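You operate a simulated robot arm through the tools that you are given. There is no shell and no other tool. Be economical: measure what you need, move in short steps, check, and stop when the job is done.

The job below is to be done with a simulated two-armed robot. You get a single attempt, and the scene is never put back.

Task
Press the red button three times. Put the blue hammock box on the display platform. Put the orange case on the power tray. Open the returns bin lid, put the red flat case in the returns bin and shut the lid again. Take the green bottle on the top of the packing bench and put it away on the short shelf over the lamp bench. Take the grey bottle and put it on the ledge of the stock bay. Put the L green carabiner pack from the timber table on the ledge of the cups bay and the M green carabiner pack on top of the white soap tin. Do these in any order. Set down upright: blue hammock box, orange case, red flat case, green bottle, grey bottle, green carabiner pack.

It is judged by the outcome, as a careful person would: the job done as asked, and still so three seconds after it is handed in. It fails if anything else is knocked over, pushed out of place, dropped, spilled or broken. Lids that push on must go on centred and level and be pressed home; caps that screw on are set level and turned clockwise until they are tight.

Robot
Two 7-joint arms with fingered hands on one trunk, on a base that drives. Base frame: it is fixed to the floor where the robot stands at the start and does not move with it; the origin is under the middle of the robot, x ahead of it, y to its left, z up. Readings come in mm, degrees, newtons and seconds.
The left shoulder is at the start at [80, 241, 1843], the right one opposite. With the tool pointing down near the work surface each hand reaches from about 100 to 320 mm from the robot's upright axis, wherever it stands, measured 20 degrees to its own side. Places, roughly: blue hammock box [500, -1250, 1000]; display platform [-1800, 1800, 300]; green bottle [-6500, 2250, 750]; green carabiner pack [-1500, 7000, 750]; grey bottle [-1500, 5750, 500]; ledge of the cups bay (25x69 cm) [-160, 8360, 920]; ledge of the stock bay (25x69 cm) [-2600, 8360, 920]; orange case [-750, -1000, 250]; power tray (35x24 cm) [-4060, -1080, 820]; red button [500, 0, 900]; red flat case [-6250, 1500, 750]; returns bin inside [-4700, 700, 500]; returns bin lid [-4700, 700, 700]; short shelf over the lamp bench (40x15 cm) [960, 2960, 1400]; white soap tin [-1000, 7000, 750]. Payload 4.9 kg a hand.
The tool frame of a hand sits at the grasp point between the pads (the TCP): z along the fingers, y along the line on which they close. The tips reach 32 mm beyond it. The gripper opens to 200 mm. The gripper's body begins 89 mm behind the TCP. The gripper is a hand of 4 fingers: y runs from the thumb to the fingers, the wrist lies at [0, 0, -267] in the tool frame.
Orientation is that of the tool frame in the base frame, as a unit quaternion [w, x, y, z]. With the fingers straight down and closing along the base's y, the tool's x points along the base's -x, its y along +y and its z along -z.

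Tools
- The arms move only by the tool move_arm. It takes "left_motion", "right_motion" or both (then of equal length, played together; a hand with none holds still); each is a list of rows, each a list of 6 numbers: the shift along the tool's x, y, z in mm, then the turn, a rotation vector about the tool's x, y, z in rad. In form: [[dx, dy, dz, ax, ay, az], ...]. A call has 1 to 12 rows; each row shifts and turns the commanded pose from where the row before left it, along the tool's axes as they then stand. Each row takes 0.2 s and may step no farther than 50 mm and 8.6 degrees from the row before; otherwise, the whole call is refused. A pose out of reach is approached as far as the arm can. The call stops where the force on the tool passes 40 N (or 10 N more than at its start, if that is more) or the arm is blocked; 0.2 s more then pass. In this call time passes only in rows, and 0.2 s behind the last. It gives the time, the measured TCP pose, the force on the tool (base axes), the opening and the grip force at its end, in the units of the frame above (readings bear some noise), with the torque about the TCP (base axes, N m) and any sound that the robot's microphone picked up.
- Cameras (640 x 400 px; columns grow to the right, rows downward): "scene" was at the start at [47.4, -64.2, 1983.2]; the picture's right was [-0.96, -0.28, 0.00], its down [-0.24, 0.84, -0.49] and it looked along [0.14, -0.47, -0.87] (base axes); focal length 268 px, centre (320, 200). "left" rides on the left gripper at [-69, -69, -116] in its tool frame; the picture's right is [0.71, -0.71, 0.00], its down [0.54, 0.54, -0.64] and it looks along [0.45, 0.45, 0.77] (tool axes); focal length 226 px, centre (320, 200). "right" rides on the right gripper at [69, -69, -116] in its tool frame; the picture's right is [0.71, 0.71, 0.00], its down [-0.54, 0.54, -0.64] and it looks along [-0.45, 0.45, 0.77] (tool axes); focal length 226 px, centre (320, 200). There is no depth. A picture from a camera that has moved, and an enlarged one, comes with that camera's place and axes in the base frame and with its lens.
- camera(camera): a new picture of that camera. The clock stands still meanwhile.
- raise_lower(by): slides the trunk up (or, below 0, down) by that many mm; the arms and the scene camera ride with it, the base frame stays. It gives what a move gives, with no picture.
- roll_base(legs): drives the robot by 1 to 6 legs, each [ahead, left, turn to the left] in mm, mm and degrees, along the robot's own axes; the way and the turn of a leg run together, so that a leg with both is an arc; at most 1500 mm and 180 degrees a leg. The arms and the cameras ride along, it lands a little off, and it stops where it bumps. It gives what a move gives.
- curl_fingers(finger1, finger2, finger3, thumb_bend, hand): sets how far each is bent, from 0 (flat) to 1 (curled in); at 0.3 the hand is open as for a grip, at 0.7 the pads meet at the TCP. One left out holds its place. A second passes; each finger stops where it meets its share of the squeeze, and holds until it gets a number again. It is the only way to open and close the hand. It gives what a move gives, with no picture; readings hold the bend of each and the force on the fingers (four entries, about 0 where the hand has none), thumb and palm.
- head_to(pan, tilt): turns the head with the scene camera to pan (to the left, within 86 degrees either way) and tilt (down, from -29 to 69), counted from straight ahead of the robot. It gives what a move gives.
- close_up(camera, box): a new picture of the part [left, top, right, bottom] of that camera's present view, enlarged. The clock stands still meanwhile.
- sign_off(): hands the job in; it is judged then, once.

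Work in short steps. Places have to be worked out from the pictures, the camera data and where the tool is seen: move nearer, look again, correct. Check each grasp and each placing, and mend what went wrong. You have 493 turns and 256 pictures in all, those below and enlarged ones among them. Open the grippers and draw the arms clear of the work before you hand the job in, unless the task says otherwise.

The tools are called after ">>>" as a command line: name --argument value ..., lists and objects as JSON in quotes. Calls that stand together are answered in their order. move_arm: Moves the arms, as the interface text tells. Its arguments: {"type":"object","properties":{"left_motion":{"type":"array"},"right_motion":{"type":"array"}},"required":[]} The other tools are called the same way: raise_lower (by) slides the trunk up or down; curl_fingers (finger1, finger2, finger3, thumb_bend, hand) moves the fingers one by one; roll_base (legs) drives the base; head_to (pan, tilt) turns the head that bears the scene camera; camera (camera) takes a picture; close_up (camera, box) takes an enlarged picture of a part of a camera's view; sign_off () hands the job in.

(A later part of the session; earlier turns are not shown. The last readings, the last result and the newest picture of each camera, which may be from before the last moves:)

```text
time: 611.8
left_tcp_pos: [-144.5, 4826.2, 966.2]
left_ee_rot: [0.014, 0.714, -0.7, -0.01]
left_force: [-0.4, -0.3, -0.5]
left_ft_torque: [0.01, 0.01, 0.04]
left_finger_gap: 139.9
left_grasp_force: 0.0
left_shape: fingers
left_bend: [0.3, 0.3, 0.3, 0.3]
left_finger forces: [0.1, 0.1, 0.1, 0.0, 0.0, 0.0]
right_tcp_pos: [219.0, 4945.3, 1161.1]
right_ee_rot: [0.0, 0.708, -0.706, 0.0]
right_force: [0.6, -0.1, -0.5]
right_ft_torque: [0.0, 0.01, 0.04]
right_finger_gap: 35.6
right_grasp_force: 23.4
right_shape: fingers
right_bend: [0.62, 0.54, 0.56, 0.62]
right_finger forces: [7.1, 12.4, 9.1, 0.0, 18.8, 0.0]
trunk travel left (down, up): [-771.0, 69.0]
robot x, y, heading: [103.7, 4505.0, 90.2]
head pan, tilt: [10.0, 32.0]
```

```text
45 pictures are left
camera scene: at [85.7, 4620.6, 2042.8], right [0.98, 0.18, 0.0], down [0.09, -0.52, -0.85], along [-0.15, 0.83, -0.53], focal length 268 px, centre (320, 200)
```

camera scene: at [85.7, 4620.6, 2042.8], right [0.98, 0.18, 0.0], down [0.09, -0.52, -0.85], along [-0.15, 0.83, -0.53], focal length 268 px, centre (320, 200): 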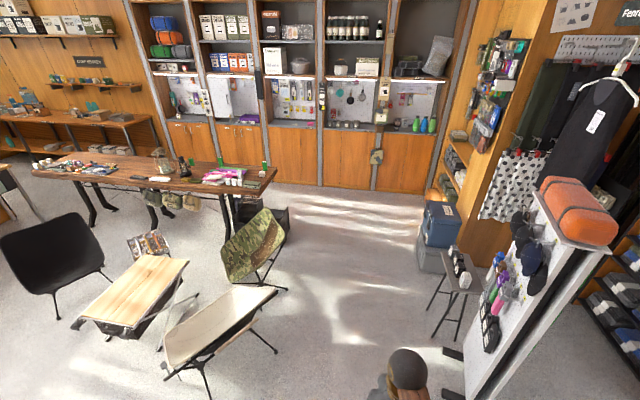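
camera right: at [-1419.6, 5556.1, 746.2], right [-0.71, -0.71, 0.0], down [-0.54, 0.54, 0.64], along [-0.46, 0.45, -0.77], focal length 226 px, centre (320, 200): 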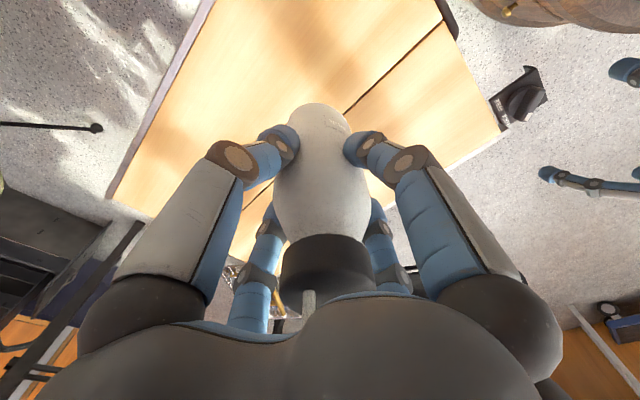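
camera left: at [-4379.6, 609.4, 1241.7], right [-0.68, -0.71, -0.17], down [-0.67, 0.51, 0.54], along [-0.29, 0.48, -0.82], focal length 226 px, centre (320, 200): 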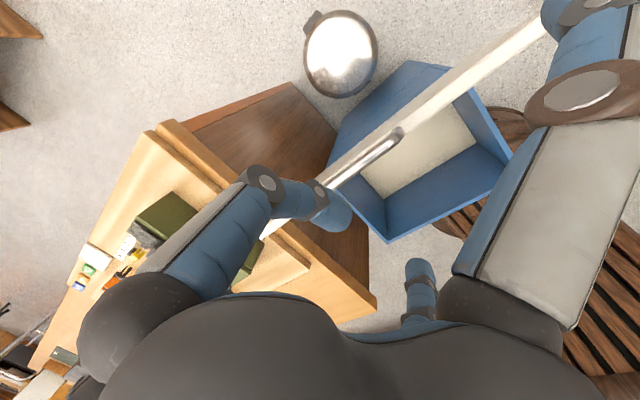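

Path is clear. Drive north to y≈7660, then slide left along the corridor to the stock bay (x≈−2600).

>>> roll_base --legs '[[0, 80, 0], [1500, 0, 0], [1500, 0, 0]]'

>>> roll_base --legs '[[130, 0, 0], [0, 1350, 0], [0, 1300, 0]]'

>>> head_to --pan -5 --tilt 45

>>> camera --camera "scene"

```text
time: 627.0
left_tcp_pos: [-259.8, 7840.8, 965.8]
left_ee_rot: [0.015, 0.716, -0.698, -0.008]
left_force: [-0.2, 0.9, 0.5]
left_ft_torque: [0.0, -0.02, 0.01]
left_finger_gap: 140.1
left_grasp_force: 0.1
left_shape: fingers
left_bend: [0.3, 0.3, 0.3, 0.3]
left_finger forces: [0.0, 0.0, 0.0, 0.0, 0.0, 0.1]
right_tcp_pos: [102.6, 7961.4, 1161.2]
right_ee_rot: [0.001, 0.711, -0.704, 0.0]
right_force: [0.0, -0.6, -0.7]
right_ft_torque: [-0.05, -0.03, -0.06]
right_finger_gap: 35.8
right_grasp_force: 22.9
right_shape: fingers
right_bend: [0.62, 0.54, 0.56, 0.62]
right_finger forces: [7.1, 12.4, 9.2, 0.1, 18.9, 0.1]
trunk travel left (down, up): [-771.0, 69.0]
robot x, y, heading: [-11.1, 7522.3, 90.3]
head pan, tilt: [10.0, 32.0]
```

```text
time: 640.8
left_tcp_pos: [-2922.3, 7908.7, 965.6]
left_ee_rot: [0.016, 0.722, -0.692, -0.01]
left_force: [1.2, -0.1, 0.3]
left_ft_torque: [0.0, 0.0, -0.03]
left_finger_gap: 140.2
left_grasp_force: 0.1
left_shape: fingers
left_bend: [0.3, 0.3, 0.3, 0.3]
left_finger forces: [0.1, 0.0, 0.0, 0.0, 0.1, 0.0]
right_tcp_pos: [-2562.7, 8034.7, 1161.4]
right_ee_rot: [0.001, 0.716, -0.698, 0.0]
right_force: [-0.2, 0.8, -0.8]
right_ft_torque: [0.0, -0.02, 0.0]
right_finger_gap: 35.4
right_grasp_force: 24.1
right_shape: fingers
right_bend: [0.62, 0.54, 0.56, 0.62]
right_finger forces: [7.0, 12.4, 9.2, 0.0, 18.8, 0.0]
trunk travel left (down, up): [-771.0, 69.0]
robot x, y, heading: [-2671.2, 7589.6, 91.7]
head pan, tilt: [10.0, 32.0]
```

```text
time: 641.5
left_tcp_pos: [-2922.8, 7908.7, 964.9]
left_ee_rot: [0.014, 0.721, -0.692, -0.009]
left_force: [-0.1, -0.2, -0.1]
left_ft_torque: [-0.01, 0.01, 0.02]
left_finger_gap: 140.3
left_grasp_force: 0.1
left_shape: fingers
left_bend: [0.3, 0.3, 0.3, 0.3]
left_finger forces: [0.1, 0.1, 0.0, 0.1, 0.1, 0.0]
right_tcp_pos: [-2562.8, 8035.1, 1160.9]
right_ee_rot: [0.001, 0.717, -0.697, 0.0]
right_force: [0.1, 0.5, -0.3]
right_ft_torque: [-0.02, -0.01, 0.02]
right_finger_gap: 35.5
right_grasp_force: 23.4
right_shape: fingers
right_bend: [0.62, 0.54, 0.56, 0.62]
right_finger forces: [7.1, 12.4, 9.1, 0.0, 18.7, 0.0]
trunk travel left (down, up): [-771.0, 69.0]
robot x, y, heading: [-2668.2, 7591.8, 91.5]
head pan, tilt: [-5.0, 45.0]
```

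```text
44 pictures are left
camera scene: at [-2666.4, 7702.1, 2023.4], right [1.0, -0.06, 0.0], down [-0.04, -0.71, -0.71], along [0.04, 0.71, -0.71], focal length 268 px, centre (320, 200)
```

scene: 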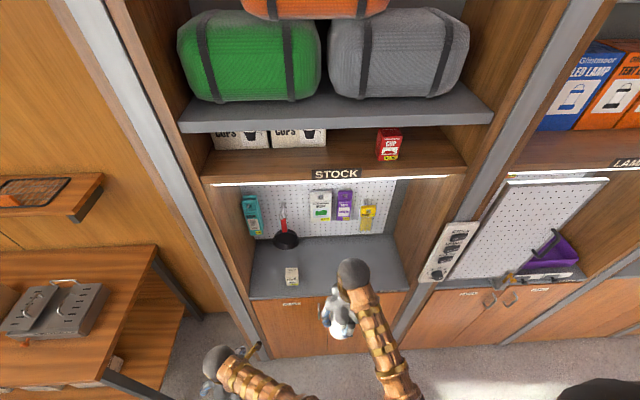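

The stock bay ledge is clear at right of the small yellow box. Lower slightly and extend the bottle over the ledge.

>>> raise_lower --by -65

>>> move_arm --right_motion '[[-39, -5, 0, 0, 0, 0], [-39, -5, 0, 0, 0, 0], [-39, -5, 0, 0, 0, 0], [-39, -5, 0, 0, 0, 0], [-39, -5, 0, 0, 0, 0], [-39, -5, 0, 0, 0, 0], [-39, -5, 0, 0, 0, 0], [-39, -5, 0, 0, 0, 0]]'

>>> camera --camera "right"

>>> camera --camera "scene"

```text
time: 642.6
left_tcp_pos: [-2922.8, 7908.3, 901.1]
left_ee_rot: [0.016, 0.722, -0.692, -0.01]
left_force: [-0.2, -0.1, -0.5]
left_ft_torque: [0.0, -0.02, -0.02]
left_finger_gap: 140.1
left_grasp_force: 0.0
left_shape: fingers
left_bend: [0.3, 0.3, 0.3, 0.3]
left_finger forces: [0.0, 0.0, 0.1, 0.0, 0.1, 0.0]
right_tcp_pos: [-2564.0, 8034.3, 1095.6]
right_ee_rot: [0.001, 0.717, -0.697, 0.0]
right_force: [-0.6, 0.5, -1.1]
right_ft_torque: [-0.04, 0.0, 0.01]
right_finger_gap: 35.6
right_grasp_force: 23.8
right_shape: fingers
right_bend: [0.62, 0.54, 0.56, 0.62]
right_finger forces: [7.1, 12.4, 9.2, 0.1, 18.8, 0.0]
trunk travel left (down, up): [-706.0, 134.0]
robot x, y, heading: [-2671.2, 7593.1, 91.4]
head pan, tilt: [-5.0, 45.0]
```

```text
time: 644.4
left_tcp_pos: [-2922.8, 7910.5, 899.9]
left_ee_rot: [0.016, 0.722, -0.692, -0.009]
left_force: [0.1, -0.1, -0.4]
left_ft_torque: [-0.02, 0.02, -0.02]
left_finger_gap: 140.0
left_grasp_force: 0.0
left_shape: fingers
left_bend: [0.3, 0.3, 0.3, 0.3]
left_finger forces: [0.0, 0.1, 0.0, 0.0, 0.1, 0.0]
right_tcp_pos: [-2531.7, 8349.4, 1095.2]
right_ee_rot: [0.001, 0.717, -0.697, 0.001]
right_force: [-0.5, -0.2, -1.3]
right_ft_torque: [-0.04, 0.0, 0.02]
right_finger_gap: 35.5
right_grasp_force: 23.5
right_shape: fingers
right_bend: [0.62, 0.54, 0.56, 0.62]
right_finger forces: [7.2, 12.6, 9.3, 0.0, 18.4, 0.0]
trunk travel left (down, up): [-706.0, 134.0]
robot x, y, heading: [-2673.3, 7593.6, 91.6]
head pan, tilt: [-5.0, 45.0]
```

```text
43 pictures are left
camera right: at [-2460.0, 8282.1, 1210.2], right [-0.69, -0.73, 0.0], down [-0.55, 0.53, 0.64], along [-0.47, 0.44, -0.77], focal length 226 px, centre (320, 200)
```

right: 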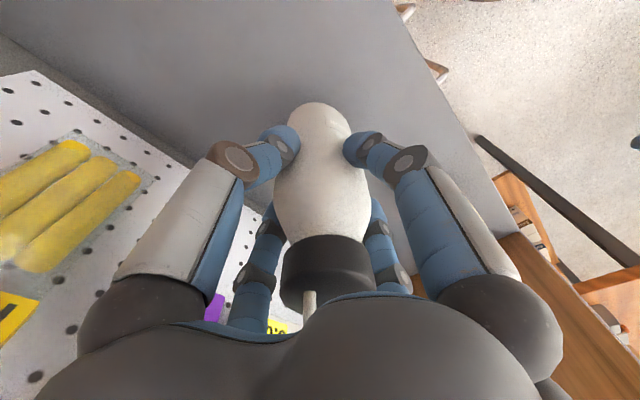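

```text
42 pictures are left
camera scene: at [-2666.4, 7705.5, 1958.0], right [1.0, -0.06, 0.0], down [-0.04, -0.71, -0.71], along [0.04, 0.7, -0.71], focal length 268 px, centre (320, 200)
```

scene: 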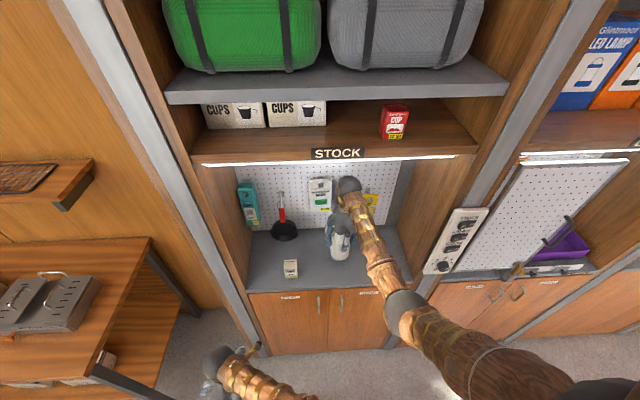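

Over the ledge. Lower until contact.

>>> raise_lower --by -22

>>> move_arm --right_motion '[[0, 0, 4, 0, 0, 0], [0, 0, 4, 0, 0, 0], [0, 0, 3, 0, 0, 0], [0, 0, 3, 0, 0, 0], [0, 0, 3, 0, 0, 0], [0, 0, 3, 0, 0, 0], [0, 0, 3, 0, 0, 0], [0, 0, 3, 0, 0, 0], [0, 0, 3, 0, 0, 0], [0, 0, 3, 0, 0, 0], [0, 0, 3, 0, 0, 0], [0, 0, 3, 0, 0, 0]]'

```text
time: 645.1
left_tcp_pos: [-2923.8, 7908.7, 878.5]
left_ee_rot: [0.016, 0.721, -0.693, -0.01]
left_force: [-0.4, -0.5, 0.0]
left_ft_torque: [-0.05, 0.0, 0.01]
left_finger_gap: 139.7
left_grasp_force: 0.1
left_shape: fingers
left_bend: [0.3, 0.3, 0.3, 0.3]
left_finger forces: [0.0, 0.0, 0.0, 0.0, 0.1, 0.0]
right_tcp_pos: [-2531.4, 8349.4, 1072.2]
right_ee_rot: [0.001, 0.716, -0.698, 0.0]
right_force: [0.3, -0.3, -0.7]
right_ft_torque: [-0.04, -0.04, -0.01]
right_finger_gap: 35.0
right_grasp_force: 23.6
right_shape: fingers
right_bend: [0.62, 0.54, 0.56, 0.62]
right_finger forces: [7.3, 12.5, 9.3, 0.1, 18.5, 0.0]
trunk travel left (down, up): [-684.0, 156.0]
robot x, y, heading: [-2665.7, 7589.5, 91.5]
head pan, tilt: [-5.0, 45.0]
```

```text
time: 646.0
left_tcp_pos: [-2923.0, 7906.4, 880.0]
left_ee_rot: [0.015, 0.721, -0.692, -0.011]
left_force: [0.1, 0.6, 0.4]
left_ft_torque: [-0.01, 0.01, -0.01]
left_finger_gap: 139.9
left_grasp_force: 0.0
left_shape: fingers
left_bend: [0.3, 0.3, 0.3, 0.3]
left_finger forces: [0.0, 0.1, 0.0, 0.0, 0.1, 0.0]
right_tcp_pos: [-2529.6, 8350.1, 1068.9]
right_ee_rot: [-0.004, 0.715, -0.7, -0.005]
right_force: [3.1, -8.2, 26.8]
right_ft_torque: [-0.33, 0.1, 0.04]
right_finger_gap: 34.6
right_grasp_force: 27.2
right_shape: fingers
right_bend: [0.62, 0.54, 0.56, 0.62]
right_finger forces: [11.6, 13.7, 8.3, 0.1, 22.4, 0.0]
trunk travel left (down, up): [-684.0, 156.0]
robot x, y, heading: [-2670.6, 7593.5, 91.4]
head pan, tilt: [-5.0, 45.0]
stopped in row 4 (right hand): the force on the tool passed its limit at 43 N (the readings are from after the stop); the commanded pose is now the measured one
```

Contact (ledge z≈939). Release, raise in two stages while keeping clear of the shelf above, and withdraw.

>>> move_arm --right_motion '[[0, 0, -3, 0, 0, 0]]'

>>> curl_fingers --hand "right" --finger1 0.38 --finger2 0.38 --finger3 0.38 --thumb_bend 0.38

>>> raise_lower --by 65

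>>> camera --camera "right"

```text
time: 646.4
left_tcp_pos: [-2922.9, 7909.1, 879.6]
left_ee_rot: [0.015, 0.721, -0.692, -0.01]
left_force: [0.0, 0.9, -0.4]
left_ft_torque: [-0.02, 0.0, 0.0]
left_finger_gap: 139.9
left_grasp_force: 0.0
left_shape: fingers
left_bend: [0.3, 0.3, 0.3, 0.3]
left_finger forces: [0.0, 0.0, 0.0, 0.0, 0.0, 0.0]
right_tcp_pos: [-2530.7, 8349.2, 1068.2]
right_ee_rot: [-0.003, 0.716, -0.698, -0.003]
right_force: [2.2, -3.7, 17.1]
right_ft_torque: [-0.12, 0.13, 0.01]
right_finger_gap: 34.5
right_grasp_force: 26.5
right_shape: fingers
right_bend: [0.62, 0.54, 0.56, 0.62]
right_finger forces: [9.1, 13.4, 9.3, 0.0, 20.5, 0.0]
trunk travel left (down, up): [-684.0, 156.0]
robot x, y, heading: [-2669.2, 7588.9, 91.3]
head pan, tilt: [-5.0, 45.0]
```

```text
time: 647.4
left_tcp_pos: [-2923.6, 7908.4, 879.0]
left_ee_rot: [0.016, 0.721, -0.693, -0.008]
left_force: [0.1, 0.1, 0.0]
left_ft_torque: [-0.01, -0.02, 0.02]
left_finger_gap: 140.0
left_grasp_force: 0.1
left_shape: fingers
left_bend: [0.3, 0.3, 0.3, 0.3]
left_finger forces: [0.0, 0.0, 0.1, 0.0, 0.0, 0.0]
right_tcp_pos: [-2530.8, 8350.8, 1066.7]
right_ee_rot: [-0.002, 0.716, -0.698, -0.004]
right_force: [-1.1, 0.4, -0.9]
right_ft_torque: [-0.02, 0.02, 0.02]
right_finger_gap: 112.5
right_grasp_force: 0.0
right_shape: fingers
right_bend: [0.38, 0.38, 0.38, 0.38]
right_finger forces: [0.0, 0.1, 0.1, 0.0, 0.1, 0.1]
trunk travel left (down, up): [-684.0, 156.0]
robot x, y, heading: [-2667.2, 7590.7, 91.5]
head pan, tilt: [-5.0, 45.0]
```

```text
time: 648.5
left_tcp_pos: [-2922.0, 7908.2, 944.4]
left_ee_rot: [0.015, 0.721, -0.692, -0.011]
left_force: [0.4, 1.0, -0.8]
left_ft_torque: [0.01, -0.03, -0.03]
left_finger_gap: 139.9
left_grasp_force: 0.1
left_shape: fingers
left_bend: [0.3, 0.3, 0.3, 0.3]
left_finger forces: [0.1, 0.0, 0.0, 0.0, 0.1, 0.0]
right_tcp_pos: [-2531.2, 8350.4, 1133.6]
right_ee_rot: [-0.002, 0.715, -0.699, -0.003]
right_force: [-0.6, 0.1, -0.8]
right_ft_torque: [0.01, 0.0, -0.03]
right_finger_gap: 112.3
right_grasp_force: 0.0
right_shape: fingers
right_bend: [0.38, 0.38, 0.38, 0.38]
right_finger forces: [0.1, 0.1, 0.1, 0.0, 0.1, 0.0]
trunk travel left (down, up): [-749.0, 91.0]
robot x, y, heading: [-2673.5, 7594.5, 91.4]
head pan, tilt: [-5.0, 45.0]
```

```text
41 pictures are left
camera right: at [-2459.3, 8281.9, 1248.3], right [-0.69, -0.72, 0.0], down [-0.55, 0.52, 0.65], along [-0.47, 0.45, -0.76], focal length 226 px, centre (320, 200)
```

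right: 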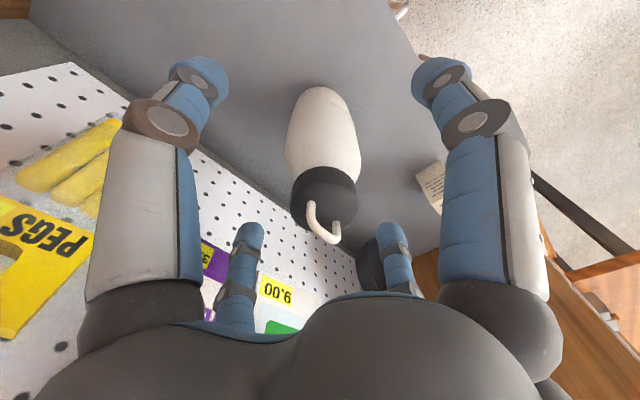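

>>> curl_fingers --hand "right" --finger1 0.47 --finger2 0.47 --finger3 0.47 --thumb_bend 0.47

>>> raise_lower --by 82

>>> camera --camera "right"

```text
time: 649.5
left_tcp_pos: [-2922.6, 7909.0, 942.8]
left_ee_rot: [0.015, 0.722, -0.692, -0.009]
left_force: [0.1, 1.4, -0.5]
left_ft_torque: [-0.01, 0.0, 0.04]
left_finger_gap: 140.1
left_grasp_force: 0.1
left_shape: fingers
left_bend: [0.3, 0.3, 0.3, 0.3]
left_finger forces: [0.0, 0.1, 0.1, 0.1, 0.1, 0.1]
right_tcp_pos: [-2530.5, 8350.7, 1133.1]
right_ee_rot: [-0.002, 0.715, -0.699, -0.004]
right_force: [-0.8, 0.0, -0.5]
right_ft_torque: [-0.03, -0.02, 0.0]
right_finger_gap: 80.5
right_grasp_force: 0.1
right_shape: fingers
right_bend: [0.47, 0.47, 0.47, 0.47]
right_finger forces: [0.0, 0.0, 0.0, 0.0, 0.0, 0.1]
trunk travel left (down, up): [-749.0, 91.0]
robot x, y, heading: [-2665.6, 7592.1, 91.5]
head pan, tilt: [-5.0, 45.0]
```

```text
time: 650.6
left_tcp_pos: [-2922.3, 7909.3, 1025.5]
left_ee_rot: [0.015, 0.722, -0.692, -0.01]
left_force: [-0.2, 0.3, -0.1]
left_ft_torque: [0.01, -0.02, -0.02]
left_finger_gap: 140.1
left_grasp_force: 0.0
left_shape: fingers
left_bend: [0.3, 0.3, 0.3, 0.3]
left_finger forces: [0.0, 0.0, 0.0, 0.0, 0.1, 0.0]
right_tcp_pos: [-2531.5, 8350.6, 1214.0]
right_ee_rot: [-0.003, 0.715, -0.699, -0.003]
right_force: [-0.5, 0.3, -0.4]
right_ft_torque: [0.02, 0.03, 0.01]
right_finger_gap: 81.0
right_grasp_force: 0.0
right_shape: fingers
right_bend: [0.47, 0.47, 0.47, 0.47]
right_finger forces: [0.0, 0.1, 0.0, 0.1, 0.0, 0.0]
trunk travel left (down, up): [-831.0, 9.0]
robot x, y, heading: [-2669.2, 7591.9, 91.5]
head pan, tilt: [-5.0, 45.0]
```

```text
40 pictures are left
camera right: at [-2459.4, 8282.0, 1330.3], right [-0.69, -0.72, 0.0], down [-0.55, 0.52, 0.65], along [-0.47, 0.45, -0.76], focal length 226 px, centre (320, 200)
```

right: 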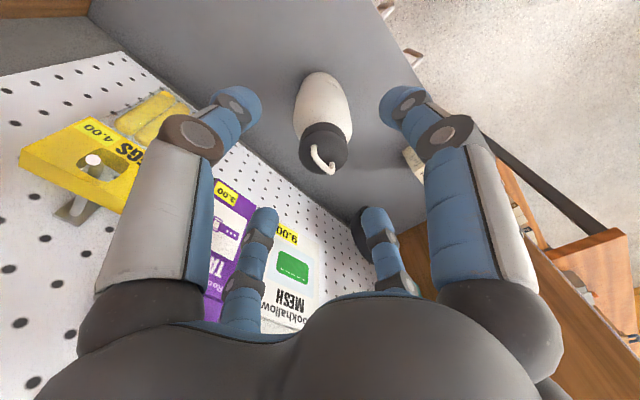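

The cap's loop (top ≈1181) is slightly above the fingertips, so I'll rotate the hand 45° so the bottle passes between digits when withdrawing.

>>> move_arm --right_motion '[[0, 0, -2, 0, 0, -0.131], [0, 0, -2, 0, 0, -0.131], [0, 0, -2, 0, 0, -0.131], [0, 0, -2, 0, 0, -0.131], [0, 0, 0, 0, 0, -0.131], [0, 0, 0, 0, 0, -0.131]]'

>>> curl_fingers --hand "right" --finger1 0.43 --finger2 0.43 --finger3 0.43 --thumb_bend 0.43

>>> roll_base --legs '[[-60, 0, 0]]'

>>> camera --camera "right"

```text
time: 652.0
left_tcp_pos: [-2922.9, 7908.8, 1025.5]
left_ee_rot: [0.015, 0.721, -0.692, -0.01]
left_force: [-0.3, -0.6, -0.1]
left_ft_torque: [0.01, -0.01, -0.03]
left_finger_gap: 140.1
left_grasp_force: 0.1
left_shape: fingers
left_bend: [0.3, 0.3, 0.3, 0.3]
left_finger forces: [0.1, 0.1, 0.1, 0.1, 0.0, 0.1]
right_tcp_pos: [-2530.1, 8351.6, 1222.3]
right_ee_rot: [-0.003, 0.929, -0.37, -0.001]
right_force: [-0.3, -0.8, -0.4]
right_ft_torque: [0.0, -0.01, -0.02]
right_finger_gap: 80.6
right_grasp_force: 0.0
right_shape: fingers
right_bend: [0.47, 0.47, 0.47, 0.47]
right_finger forces: [0.0, 0.1, 0.0, 0.0, 0.0, 0.1]
trunk travel left (down, up): [-831.0, 9.0]
robot x, y, heading: [-2671.1, 7589.9, 91.6]
head pan, tilt: [-5.0, 45.0]
```

```text
time: 653.0
left_tcp_pos: [-2923.4, 7908.1, 1026.6]
left_ee_rot: [0.015, 0.722, -0.692, -0.009]
left_force: [-0.4, 0.1, 0.7]
left_ft_torque: [0.03, 0.01, -0.01]
left_finger_gap: 140.1
left_grasp_force: 0.0
left_shape: fingers
left_bend: [0.3, 0.3, 0.3, 0.3]
left_finger forces: [0.0, 0.0, 0.0, 0.0, 0.1, 0.1]
right_tcp_pos: [-2529.4, 8350.2, 1222.9]
right_ee_rot: [-0.003, 0.929, -0.371, -0.002]
right_force: [-0.2, -0.4, -0.1]
right_ft_torque: [-0.01, -0.01, 0.0]
right_finger_gap: 94.3
right_grasp_force: 0.1
right_shape: fingers
right_bend: [0.43, 0.43, 0.43, 0.43]
right_finger forces: [0.1, 0.0, 0.0, 0.0, 0.0, 0.0]
trunk travel left (down, up): [-831.0, 9.0]
robot x, y, heading: [-2671.4, 7592.2, 91.5]
head pan, tilt: [-5.0, 45.0]
```

```text
time: 654.0
left_tcp_pos: [-2921.8, 7859.6, 1022.5]
left_ee_rot: [0.02, 0.722, -0.692, -0.007]
left_force: [0.2, 1.6, 0.0]
left_ft_torque: [-0.16, 0.01, -0.02]
left_finger_gap: 140.2
left_grasp_force: 0.0
left_shape: fingers
left_bend: [0.3, 0.3, 0.3, 0.3]
left_finger forces: [0.1, 0.0, 0.0, 0.0, 0.0, 0.1]
right_tcp_pos: [-2530.1, 8304.5, 1215.1]
right_ee_rot: [0.002, 0.929, -0.371, 0.0]
right_force: [0.5, 1.4, -1.0]
right_ft_torque: [-0.16, 0.01, 0.01]
right_finger_gap: 94.5
right_grasp_force: 0.0
right_shape: fingers
right_bend: [0.43, 0.43, 0.43, 0.43]
right_finger forces: [0.0, 0.0, 0.1, 0.1, 0.0, 0.0]
trunk travel left (down, up): [-831.0, 9.0]
robot x, y, heading: [-2666.5, 7531.6, 91.6]
head pan, tilt: [-5.0, 45.0]
```

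```text
39 pictures are left
camera right: at [-2431.2, 8305.8, 1331.1], right [0.03, -1.0, 0.0], down [-0.76, -0.02, 0.64], along [-0.64, -0.02, -0.76], focal length 226 px, centre (320, 200)
```

right: 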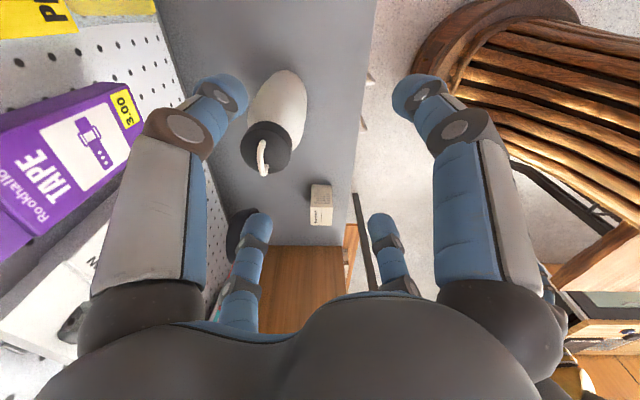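

Passing cleanly. Retract the arm out of the bay.

>>> move_arm --right_motion '[[27, 29, 0, 0, 0, 0], [27, 29, 0, 0, 0, 0], [27, 29, 0, 0, 0, 0], [27, 29, 0, 0, 0, 0.131], [22, 32, 0, 0, 0, 0.131], [18, 35, 0, 0, 0, 0.131], [14, 37, 0, 0, 0, 0.131]]'

>>> camera --camera "scene"

```text
time: 655.6
left_tcp_pos: [-2921.6, 7849.5, 1025.5]
left_ee_rot: [0.016, 0.722, -0.692, -0.01]
left_force: [0.9, 0.1, -0.6]
left_ft_torque: [0.0, 0.0, 0.01]
left_finger_gap: 140.0
left_grasp_force: 0.0
left_shape: fingers
left_bend: [0.3, 0.3, 0.3, 0.3]
left_finger forces: [0.0, 0.0, 0.1, 0.0, 0.0, 0.1]
right_tcp_pos: [-2590.7, 8036.0, 1221.8]
right_ee_rot: [-0.003, 0.799, -0.601, -0.003]
right_force: [0.1, 0.0, -0.5]
right_ft_torque: [-0.01, 0.01, 0.01]
right_finger_gap: 94.9
right_grasp_force: 0.0
right_shape: fingers
right_bend: [0.43, 0.43, 0.43, 0.43]
right_finger forces: [0.1, 0.0, 0.0, 0.0, 0.0, 0.0]
trunk travel left (down, up): [-831.0, 9.0]
robot x, y, heading: [-2666.3, 7534.0, 91.5]
head pan, tilt: [-5.0, 45.0]
```

```text
38 pictures are left
camera scene: at [-2665.9, 7643.3, 2083.3], right [1.0, -0.06, 0.0], down [-0.04, -0.71, -0.71], along [0.04, 0.71, -0.71], focal length 268 px, centre (320, 200)
```

scene: 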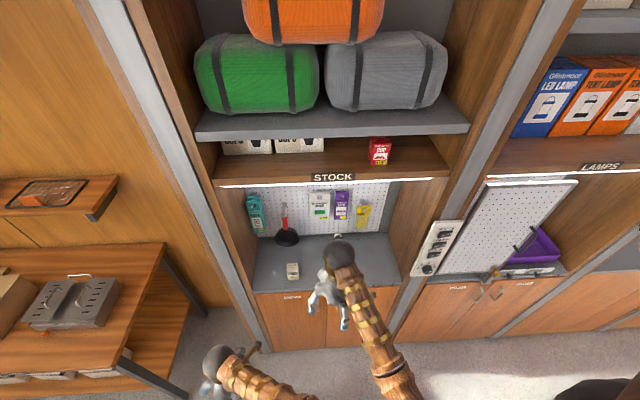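

Now go back along the corridor to the table's right end, turn to face the table (−y) and look at the packs.

>>> roll_base --legs '[[0, -1250, 0], [0, -1150, -1.5], [0, 0, -90], [0, 0, -90], [-130, 0, 0], [0, -520, 0]]'

>>> head_to --pan -15 --tilt 55

>>> camera --camera "scene"

```text
time: 678.5
left_tcp_pos: [-532.5, 7403.5, 1026.4]
left_ee_rot: [0.009, 0.695, 0.719, 0.015]
left_force: [-0.8, -0.6, -1.3]
left_ft_torque: [-0.01, 0.0, 0.01]
left_finger_gap: 140.1
left_grasp_force: 0.0
left_shape: fingers
left_bend: [0.3, 0.3, 0.3, 0.3]
left_finger forces: [0.0, 0.1, 0.0, 0.0, 0.0, 0.0]
right_tcp_pos: [-865.3, 7221.5, 1221.6]
right_ee_rot: [0.002, 0.602, 0.798, -0.003]
right_force: [0.9, 0.5, 0.3]
right_ft_torque: [0.0, 0.01, 0.01]
right_finger_gap: 94.5
right_grasp_force: 0.1
right_shape: fingers
right_bend: [0.43, 0.43, 0.43, 0.43]
right_finger forces: [0.0, 0.1, 0.0, 0.1, 0.0, 0.0]
trunk travel left (down, up): [-831.0, 9.0]
robot x, y, heading: [-788.1, 7723.5, -88.9]
head pan, tilt: [-5.0, 45.0]
```

```text
time: 679.3
left_tcp_pos: [-534.4, 7403.3, 1026.5]
left_ee_rot: [0.01, 0.694, 0.719, 0.015]
left_force: [0.0, 0.5, -0.9]
left_ft_torque: [-0.01, -0.01, -0.01]
left_finger_gap: 140.1
left_grasp_force: 0.1
left_shape: fingers
left_bend: [0.3, 0.3, 0.3, 0.3]
left_finger forces: [0.1, 0.1, 0.0, 0.1, 0.0, 0.0]
right_tcp_pos: [-867.2, 7220.0, 1221.8]
right_ee_rot: [0.003, 0.601, 0.799, -0.003]
right_force: [-0.1, -0.1, 0.1]
right_ft_torque: [0.01, 0.04, 0.03]
right_finger_gap: 94.5
right_grasp_force: 0.0
right_shape: fingers
right_bend: [0.43, 0.43, 0.43, 0.43]
right_finger forces: [0.0, 0.0, 0.0, 0.0, 0.0, 0.1]
trunk travel left (down, up): [-831.0, 9.0]
robot x, y, heading: [-785.6, 7724.5, -88.9]
head pan, tilt: [-15.0, 55.0]
```

```text
37 pictures are left
camera scene: at [-803.5, 7622.1, 2069.9], right [-0.97, 0.24, 0.0], down [0.2, 0.8, -0.57], along [-0.14, -0.56, -0.82], focal length 268 px, centre (320, 200)
```

scene: 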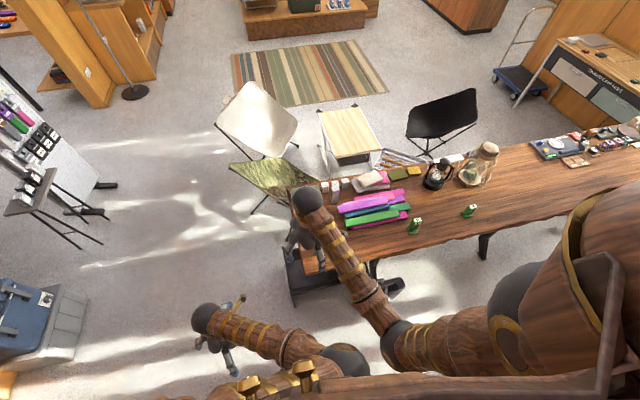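

>>> close_up --camera "scene" --box '[390, 190, 490, 250]'

>>> camera --camera "right"

```text
6.40 times, centred on (440, 220) of scene
camera zoom: at [-803.5, 7622.1, 2069.9], right [-0.97, 0.24, 0.0], down [0.2, 0.8, -0.57], along [-0.14, -0.56, -0.82], focal length 1713 px, centre (-448, 72)
```

zoom: 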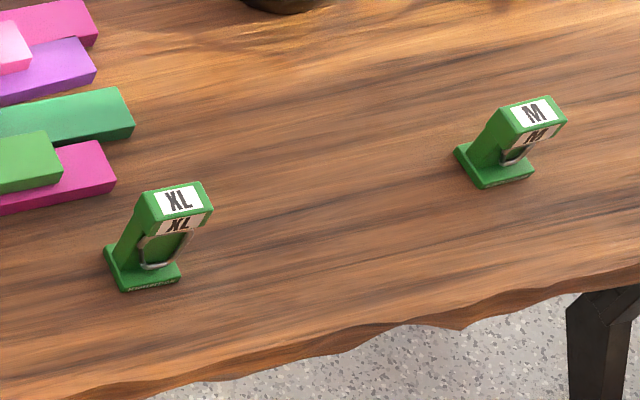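

```text
35 pictures are left
camera right: at [-951.0, 7268.2, 1337.3], right [0.48, 0.88, -0.01], down [0.67, -0.37, 0.65], along [0.56, -0.32, -0.76], focal length 226 px, centre (320, 200)
```

right: 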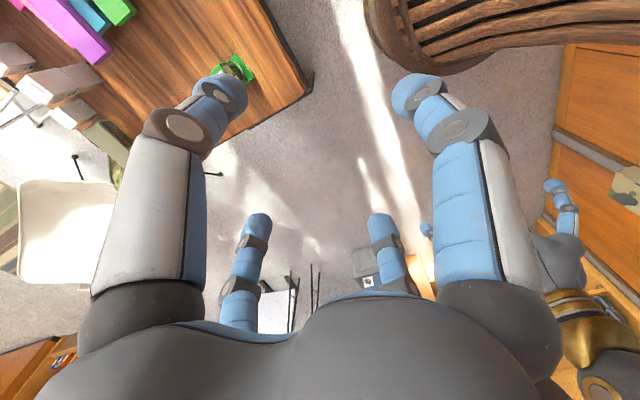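

XL and M packs are identified (M at about (−1846, 7010)); the third near the table's right end should be L. Move the right hand over it and look.

>>> move_arm --right_motion '[[-35, -16, 0, 0, 0, 0.07], [-35, -16, 0, 0, 0, 0.07], [-35, -16, 0, 0, 0, 0.06], [-25, -16, 0, 0, 0, 0], [0, 0, 0, 0, 0, 0]]'

>>> raise_lower --by -220

>>> camera --camera "right"

```text
time: 680.5
left_tcp_pos: [-534.8, 7403.7, 1026.2]
left_ee_rot: [0.01, 0.694, 0.72, 0.015]
left_force: [0.4, -0.5, -0.4]
left_ft_torque: [-0.03, 0.0, 0.02]
left_finger_gap: 140.0
left_grasp_force: 0.1
left_shape: fingers
left_bend: [0.3, 0.3, 0.3, 0.3]
left_finger forces: [0.1, 0.1, 0.0, 0.0, 0.1, 0.1]
right_tcp_pos: [-905.7, 7082.7, 1223.0]
right_ee_rot: [0.003, 0.678, 0.735, -0.001]
right_force: [-0.2, 0.1, 0.5]
right_ft_torque: [0.04, -0.01, 0.01]
right_finger_gap: 94.2
right_grasp_force: 0.2
right_shape: fingers
right_bend: [0.43, 0.43, 0.43, 0.43]
right_finger forces: [0.0, 0.1, 0.0, 0.0, 0.1, 0.1]
trunk travel left (down, up): [-831.0, 9.0]
robot x, y, heading: [-785.7, 7720.8, -88.9]
head pan, tilt: [-15.0, 55.0]
```

```text
time: 682.8
left_tcp_pos: [-535.4, 7403.8, 806.8]
left_ee_rot: [0.01, 0.695, 0.719, 0.016]
left_force: [-0.2, -0.7, 0.6]
left_ft_torque: [0.03, 0.02, -0.05]
left_finger_gap: 140.0
left_grasp_force: 0.1
left_shape: fingers
left_bend: [0.3, 0.3, 0.3, 0.3]
left_finger forces: [0.0, 0.0, 0.0, 0.0, 0.1, 0.0]
right_tcp_pos: [-905.9, 7082.4, 1001.9]
right_ee_rot: [0.003, 0.678, 0.735, -0.002]
right_force: [0.5, 0.3, -0.4]
right_ft_torque: [0.02, 0.01, 0.0]
right_finger_gap: 94.1
right_grasp_force: 0.1
right_shape: fingers
right_bend: [0.43, 0.43, 0.43, 0.43]
right_finger forces: [0.1, 0.0, 0.1, 0.0, 0.1, 0.0]
trunk travel left (down, up): [-611.0, 229.0]
robot x, y, heading: [-786.6, 7725.8, -89.0]
head pan, tilt: [-15.0, 55.0]
```

```text
34 pictures are left
camera right: at [-980.1, 7145.9, 1118.0], right [0.65, 0.76, 0.0], down [0.58, -0.49, 0.65], along [0.49, -0.42, -0.76], focal length 226 px, centre (320, 200)
```

right: 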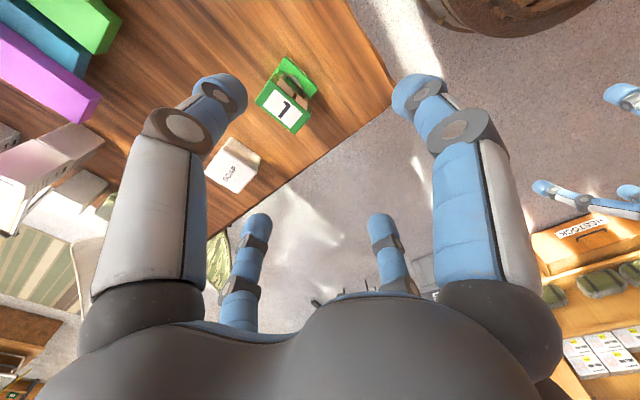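

It is L. Table top z≈800; pack L at about (−946, 7066), top ≈875, aligned with the hand. Position and lower around it.

>>> move_arm --right_motion '[[-6, -20, 0, 0, 0, 0], [-7, -21, 0, 0, 0, 0]]'

>>> raise_lower --by -65

>>> camera --camera "right"

```text
time: 683.4
left_tcp_pos: [-534.9, 7403.7, 805.5]
left_ee_rot: [0.01, 0.695, 0.719, 0.016]
left_force: [0.3, 0.6, 0.3]
left_ft_torque: [-0.02, -0.02, 0.01]
left_finger_gap: 139.9
left_grasp_force: 0.0
left_shape: fingers
left_bend: [0.3, 0.3, 0.3, 0.3]
left_finger forces: [0.0, 0.1, 0.0, 0.0, 0.0, 0.1]
right_tcp_pos: [-945.7, 7064.6, 1002.8]
right_ee_rot: [0.004, 0.678, 0.735, -0.002]
right_force: [-0.2, 0.1, -0.1]
right_ft_torque: [0.0, -0.06, 0.01]
right_finger_gap: 94.2
right_grasp_force: 0.1
right_shape: fingers
right_bend: [0.43, 0.43, 0.43, 0.43]
right_finger forces: [0.0, 0.1, 0.0, 0.1, 0.0, 0.0]
trunk travel left (down, up): [-611.0, 229.0]
robot x, y, heading: [-788.3, 7725.0, -88.9]
head pan, tilt: [-15.0, 55.0]
```

```text
time: 684.4
left_tcp_pos: [-535.4, 7403.8, 741.7]
left_ee_rot: [0.01, 0.694, 0.72, 0.016]
left_force: [-0.3, 0.5, 0.7]
left_ft_torque: [0.01, -0.04, -0.01]
left_finger_gap: 140.1
left_grasp_force: 0.0
left_shape: fingers
left_bend: [0.3, 0.3, 0.3, 0.3]
left_finger forces: [0.0, 0.0, 0.0, 0.0, 0.0, 0.0]
right_tcp_pos: [-946.2, 7065.1, 937.7]
right_ee_rot: [0.003, 0.678, 0.735, -0.002]
right_force: [-0.2, 0.2, 0.1]
right_ft_torque: [0.03, 0.05, 0.0]
right_finger_gap: 94.3
right_grasp_force: 0.1
right_shape: fingers
right_bend: [0.43, 0.43, 0.43, 0.43]
right_finger forces: [0.0, 0.0, 0.1, 0.0, 0.0, 0.0]
trunk travel left (down, up): [-546.0, 294.0]
robot x, y, heading: [-787.7, 7727.6, -88.8]
head pan, tilt: [-15.0, 55.0]
```

```text
33 pictures are left
camera right: at [-1019.4, 7129.2, 1053.0], right [0.65, 0.76, 0.0], down [0.58, -0.49, 0.65], along [0.49, -0.42, -0.76], focal length 226 px, centre (320, 200)
```

right: 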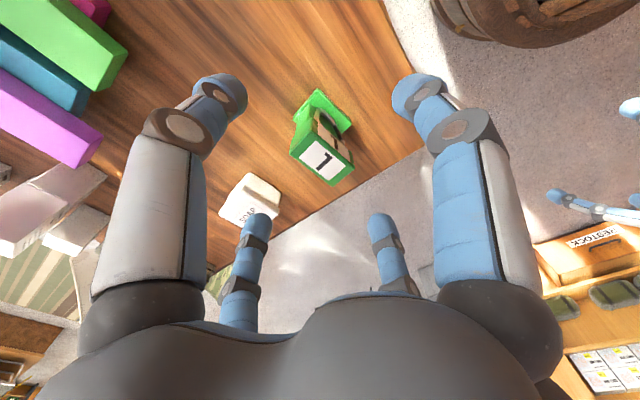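

Centred over L. Lower and grip.

>>> raise_lower --by -64

>>> curl_fingers --hand "right" --finger1 0.72 --finger2 0.72 --finger3 0.72 --thumb_bend 0.72

>>> raise_lower --by 70

>>> camera --camera "right"

```text
time: 685.5
left_tcp_pos: [-535.5, 7403.1, 676.6]
left_ee_rot: [0.01, 0.695, 0.719, 0.015]
left_force: [-0.2, -0.5, 0.8]
left_ft_torque: [0.02, -0.01, 0.01]
left_finger_gap: 139.9
left_grasp_force: 0.0
left_shape: fingers
left_bend: [0.3, 0.3, 0.3, 0.3]
left_finger forces: [0.0, 0.0, 0.0, 0.1, 0.0, 0.1]
right_tcp_pos: [-945.9, 7066.1, 872.3]
right_ee_rot: [0.003, 0.679, 0.734, -0.002]
right_force: [0.1, 0.6, 0.3]
right_ft_torque: [0.01, 0.03, -0.04]
right_finger_gap: 94.5
right_grasp_force: 0.1
right_shape: fingers
right_bend: [0.43, 0.43, 0.43, 0.43]
right_finger forces: [0.1, 0.0, 0.1, 0.1, 0.0, 0.0]
trunk travel left (down, up): [-482.0, 358.0]
robot x, y, heading: [-787.2, 7721.7, -88.9]
head pan, tilt: [-15.0, 55.0]
```

```text
time: 686.5
left_tcp_pos: [-536.6, 7403.8, 676.3]
left_ee_rot: [0.01, 0.695, 0.719, 0.016]
left_force: [0.8, 0.9, 0.2]
left_ft_torque: [-0.03, -0.02, -0.01]
left_finger_gap: 140.0
left_grasp_force: 0.0
left_shape: fingers
left_bend: [0.3, 0.3, 0.3, 0.3]
left_finger forces: [0.0, 0.0, 0.1, 0.0, 0.1, 0.0]
right_tcp_pos: [-945.4, 7067.1, 873.9]
right_ee_rot: [0.003, 0.679, 0.734, -0.003]
right_force: [-3.0, -1.7, 5.7]
right_ft_torque: [0.05, -0.02, -0.01]
right_finger_gap: 24.1
right_grasp_force: 22.9
right_shape: fingers
right_bend: [0.65, 0.6, 0.67, 0.64]
right_finger forces: [9.1, 11.3, 7.6, 0.1, 18.0, 0.1]
trunk travel left (down, up): [-482.0, 358.0]
robot x, y, heading: [-785.4, 7723.2, -89.2]
head pan, tilt: [-15.0, 55.0]
```

```text
time: 687.5
left_tcp_pos: [-534.7, 7402.6, 746.2]
left_ee_rot: [0.01, 0.694, 0.719, 0.016]
left_force: [0.4, 0.6, 0.3]
left_ft_torque: [0.02, 0.01, -0.01]
left_finger_gap: 140.0
left_grasp_force: 0.0
left_shape: fingers
left_bend: [0.3, 0.3, 0.3, 0.3]
left_finger forces: [0.0, 0.0, 0.1, 0.0, 0.0, 0.0]
right_tcp_pos: [-944.7, 7065.0, 942.7]
right_ee_rot: [0.003, 0.678, 0.735, -0.002]
right_force: [-0.1, 0.5, -0.9]
right_ft_torque: [0.01, -0.02, -0.02]
right_finger_gap: 24.4
right_grasp_force: 22.1
right_shape: fingers
right_bend: [0.65, 0.6, 0.67, 0.64]
right_finger forces: [8.8, 11.3, 7.0, 0.0, 16.7, 0.1]
trunk travel left (down, up): [-552.0, 288.0]
robot x, y, heading: [-781.0, 7720.1, -88.7]
head pan, tilt: [-15.0, 55.0]
```

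```text
32 pictures are left
camera right: at [-1019.4, 7129.0, 1058.6], right [0.65, 0.76, 0.0], down [0.58, -0.49, 0.65], along [0.49, -0.42, -0.76], focal length 226 px, centre (320, 200)
```

right: 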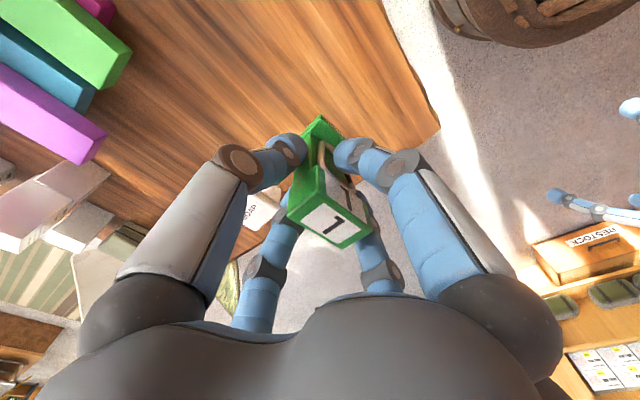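

L is in hand. Raise, retract, move clear of the table, and turn to the cups bay.

>>> raise_lower --by 230

>>> move_arm --right_motion '[[40, 0, 0, 0, 0, 0], [40, 0, 0, 0, 0, 0], [40, 0, 0, 0, 0, 0], [40, 0, 0, 0, 0, 0], [40, 0, 0, 0, 0, 0]]'

>>> roll_base --legs '[[0, 480, 0], [170, 0, 0], [0, 0, 90], [0, 0, 89]]'

>>> head_to --pan -10 --tilt 40

>>> camera --camera "scene"

```text
time: 690.0
left_tcp_pos: [-534.8, 7403.5, 976.5]
left_ee_rot: [0.011, 0.695, 0.719, 0.015]
left_force: [0.3, 0.3, 0.2]
left_ft_torque: [0.0, 0.03, 0.03]
left_finger_gap: 139.9
left_grasp_force: 0.0
left_shape: fingers
left_bend: [0.3, 0.3, 0.3, 0.3]
left_finger forces: [0.0, 0.1, 0.0, 0.0, 0.1, 0.0]
right_tcp_pos: [-945.5, 7065.4, 1173.8]
right_ee_rot: [0.003, 0.678, 0.735, -0.002]
right_force: [-0.4, -1.0, -2.0]
right_ft_torque: [-0.02, -0.01, 0.01]
right_finger_gap: 24.1
right_grasp_force: 21.9
right_shape: fingers
right_bend: [0.65, 0.6, 0.67, 0.64]
right_finger forces: [8.7, 11.3, 7.0, 0.1, 16.8, 0.0]
trunk travel left (down, up): [-782.0, 58.0]
robot x, y, heading: [-787.6, 7723.0, -89.2]
head pan, tilt: [-15.0, 55.0]
```

```text
time: 691.2
left_tcp_pos: [-535.3, 7404.8, 978.4]
left_ee_rot: [0.011, 0.695, 0.719, 0.015]
left_force: [0.1, 0.6, 1.1]
left_ft_torque: [-0.01, 0.03, -0.01]
left_finger_gap: 140.0
left_grasp_force: 0.1
left_shape: fingers
left_bend: [0.3, 0.3, 0.3, 0.3]
left_finger forces: [0.0, 0.0, 0.0, 0.1, 0.0, 0.0]
right_tcp_pos: [-962.2, 7268.9, 1173.6]
right_ee_rot: [0.004, 0.678, 0.735, -0.003]
right_force: [0.1, 1.6, -1.2]
right_ft_torque: [0.01, -0.02, -0.01]
right_finger_gap: 23.9
right_grasp_force: 21.8
right_shape: fingers
right_bend: [0.65, 0.6, 0.67, 0.64]
right_finger forces: [8.8, 11.2, 7.0, 0.0, 16.5, 0.0]
trunk travel left (down, up): [-782.0, 58.0]
robot x, y, heading: [-787.1, 7719.1, -89.1]
head pan, tilt: [-15.0, 55.0]
```

```text
time: 702.7
left_tcp_pos: [-557.9, 7881.7, 977.3]
left_ee_rot: [0.016, 0.719, -0.695, -0.01]
left_force: [1.2, 0.0, -0.3]
left_ft_torque: [-0.01, 0.03, 0.0]
left_finger_gap: 140.0
left_grasp_force: 0.1
left_shape: fingers
left_bend: [0.3, 0.3, 0.3, 0.3]
left_finger forces: [0.1, 0.0, 0.0, 0.1, 0.1, 0.1]
right_tcp_pos: [-131.6, 8020.4, 1173.1]
right_ee_rot: [-0.002, 0.734, -0.679, -0.003]
right_force: [0.1, 0.3, -1.7]
right_ft_torque: [0.0, 0.0, -0.01]
right_finger_gap: 23.3
right_grasp_force: 20.8
right_shape: fingers
right_bend: [0.65, 0.6, 0.67, 0.65]
right_finger forces: [7.6, 11.1, 6.8, 0.0, 16.3, 0.0]
trunk travel left (down, up): [-782.0, 58.0]
robot x, y, heading: [-308.4, 7564.9, 91.1]
head pan, tilt: [-15.0, 55.0]
```

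```text
time: 703.5
left_tcp_pos: [-557.7, 7883.5, 977.1]
left_ee_rot: [0.015, 0.718, -0.696, -0.01]
left_force: [0.1, 0.0, -0.3]
left_ft_torque: [-0.02, 0.01, 0.01]
left_finger_gap: 139.8
left_grasp_force: 0.0
left_shape: fingers
left_bend: [0.3, 0.3, 0.3, 0.3]
left_finger forces: [0.1, 0.0, 0.0, 0.1, 0.1, 0.1]
right_tcp_pos: [-132.0, 8020.7, 1172.7]
right_ee_rot: [-0.001, 0.734, -0.679, -0.003]
right_force: [-0.9, 0.7, -1.7]
right_ft_torque: [0.01, -0.01, -0.03]
right_finger_gap: 23.7
right_grasp_force: 20.7
right_shape: fingers
right_bend: [0.65, 0.6, 0.67, 0.65]
right_finger forces: [7.7, 11.0, 6.8, 0.1, 16.4, 0.0]
trunk travel left (down, up): [-782.0, 58.0]
robot x, y, heading: [-308.8, 7562.4, 90.7]
head pan, tilt: [-10.0, 40.0]
```

```text
31 pictures are left
camera scene: at [-295.7, 7676.9, 2041.5], right [0.99, -0.16, 0.0], down [-0.1, -0.64, -0.77], along [0.12, 0.76, -0.64], focal length 268 px, centre (320, 200)
```

scene: 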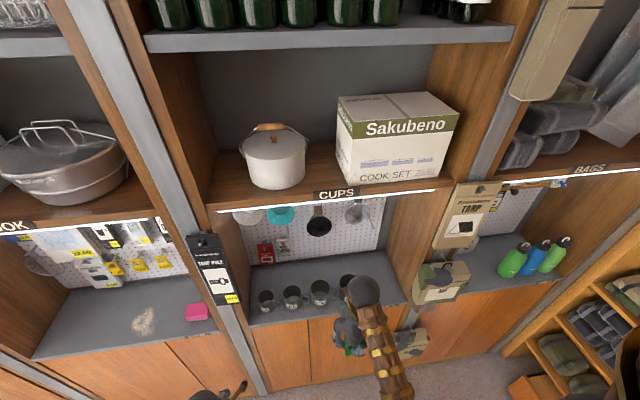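

>>> close_up --camera "scene" --box '[230, 190, 430, 330]'

```text
2.86 times, centred on (330, 260) of scene
camera zoom: at [-295.7, 7676.9, 2041.5], right [0.99, -0.16, 0.0], down [-0.1, -0.64, -0.77], along [0.12, 0.76, -0.64], focal length 765 px, centre (291, 29)
```

zoom: 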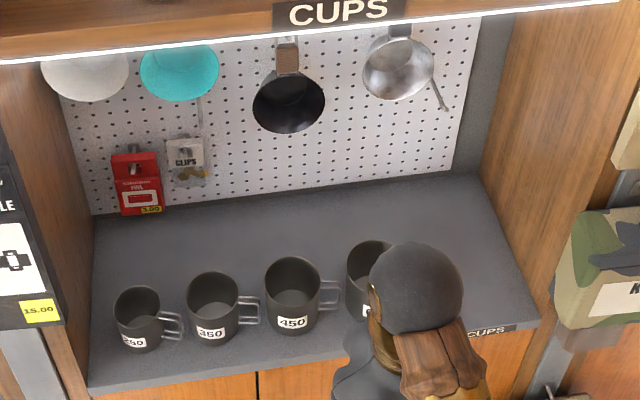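

The free spot is right of the last cup, near (72, 8285), with a hanging pouch to its right to avoid. Move the base right 204 mm and ahead 80, then extend.

>>> roll_base --legs '[[0, -204, 0], [80, 0, -1]]'

>>> raise_lower --by -80

>>> camera --camera "right"

>>> close_up --camera "scene" --box '[160, 170, 400, 330]'

```text
time: 705.8
left_tcp_pos: [-349.6, 7959.5, 980.1]
left_ee_rot: [0.01, 0.713, -0.701, -0.012]
left_force: [-0.6, -1.6, 0.3]
left_ft_torque: [0.14, -0.05, -0.02]
left_finger_gap: 140.2
left_grasp_force: 0.0
left_shape: fingers
left_bend: [0.3, 0.3, 0.3, 0.3]
left_finger forces: [0.0, 0.0, 0.1, 0.0, 0.0, 0.0]
right_tcp_pos: [78.4, 8089.2, 1175.9]
right_ee_rot: [-0.006, 0.728, -0.686, -0.005]
right_force: [-0.8, -1.5, -1.8]
right_ft_torque: [0.14, -0.02, -0.03]
right_finger_gap: 23.5
right_grasp_force: 20.9
right_shape: fingers
right_bend: [0.65, 0.6, 0.67, 0.65]
right_finger forces: [7.9, 11.0, 6.8, 0.0, 16.3, 0.0]
trunk travel left (down, up): [-782.0, 58.0]
robot x, y, heading: [-104.2, 7648.5, 90.1]
head pan, tilt: [-10.0, 40.0]
```

```text
time: 706.9
left_tcp_pos: [-347.4, 7969.0, 897.8]
left_ee_rot: [0.016, 0.713, -0.701, -0.011]
left_force: [-0.5, -0.2, -0.6]
left_ft_torque: [0.01, 0.01, -0.02]
left_finger_gap: 140.0
left_grasp_force: 0.0
left_shape: fingers
left_bend: [0.3, 0.3, 0.3, 0.3]
left_finger forces: [0.1, 0.1, 0.0, 0.0, 0.0, 0.0]
right_tcp_pos: [81.1, 8097.6, 1092.8]
right_ee_rot: [0.0, 0.729, -0.685, -0.003]
right_force: [0.3, -0.3, -1.8]
right_ft_torque: [0.02, -0.02, 0.01]
right_finger_gap: 23.6
right_grasp_force: 20.4
right_shape: fingers
right_bend: [0.65, 0.6, 0.67, 0.65]
right_finger forces: [7.6, 11.0, 6.8, 0.1, 16.4, 0.0]
trunk travel left (down, up): [-702.0, 138.0]
robot x, y, heading: [-103.8, 7644.2, 90.0]
head pan, tilt: [-10.0, 40.0]
```

```text
29 pictures are left
camera right: at [154.4, 8032.5, 1207.6], right [-0.66, -0.75, 0.0], down [-0.57, 0.5, 0.65], along [-0.48, 0.43, -0.76], focal length 226 px, centre (320, 200)
```

right: 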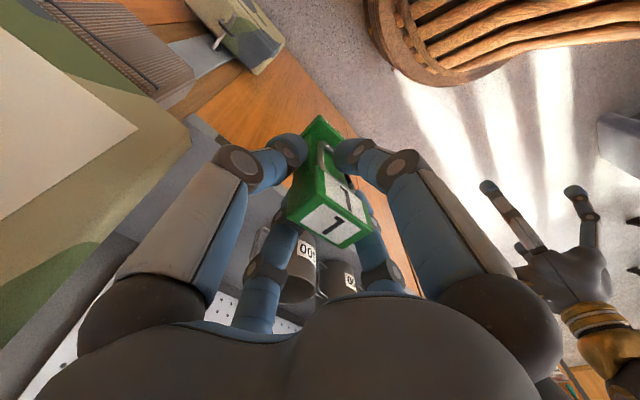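

```text
2.50 times, centred on (280, 250) of scene
camera zoom: at [-88.5, 7757.2, 1961.7], right [0.98, -0.17, 0.0], down [-0.11, -0.63, -0.77], along [0.13, 0.75, -0.64], focal length 669 px, centre (420, 75)
```

zoom: 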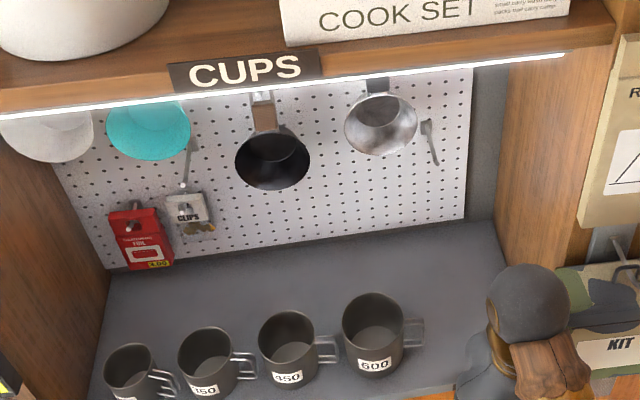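

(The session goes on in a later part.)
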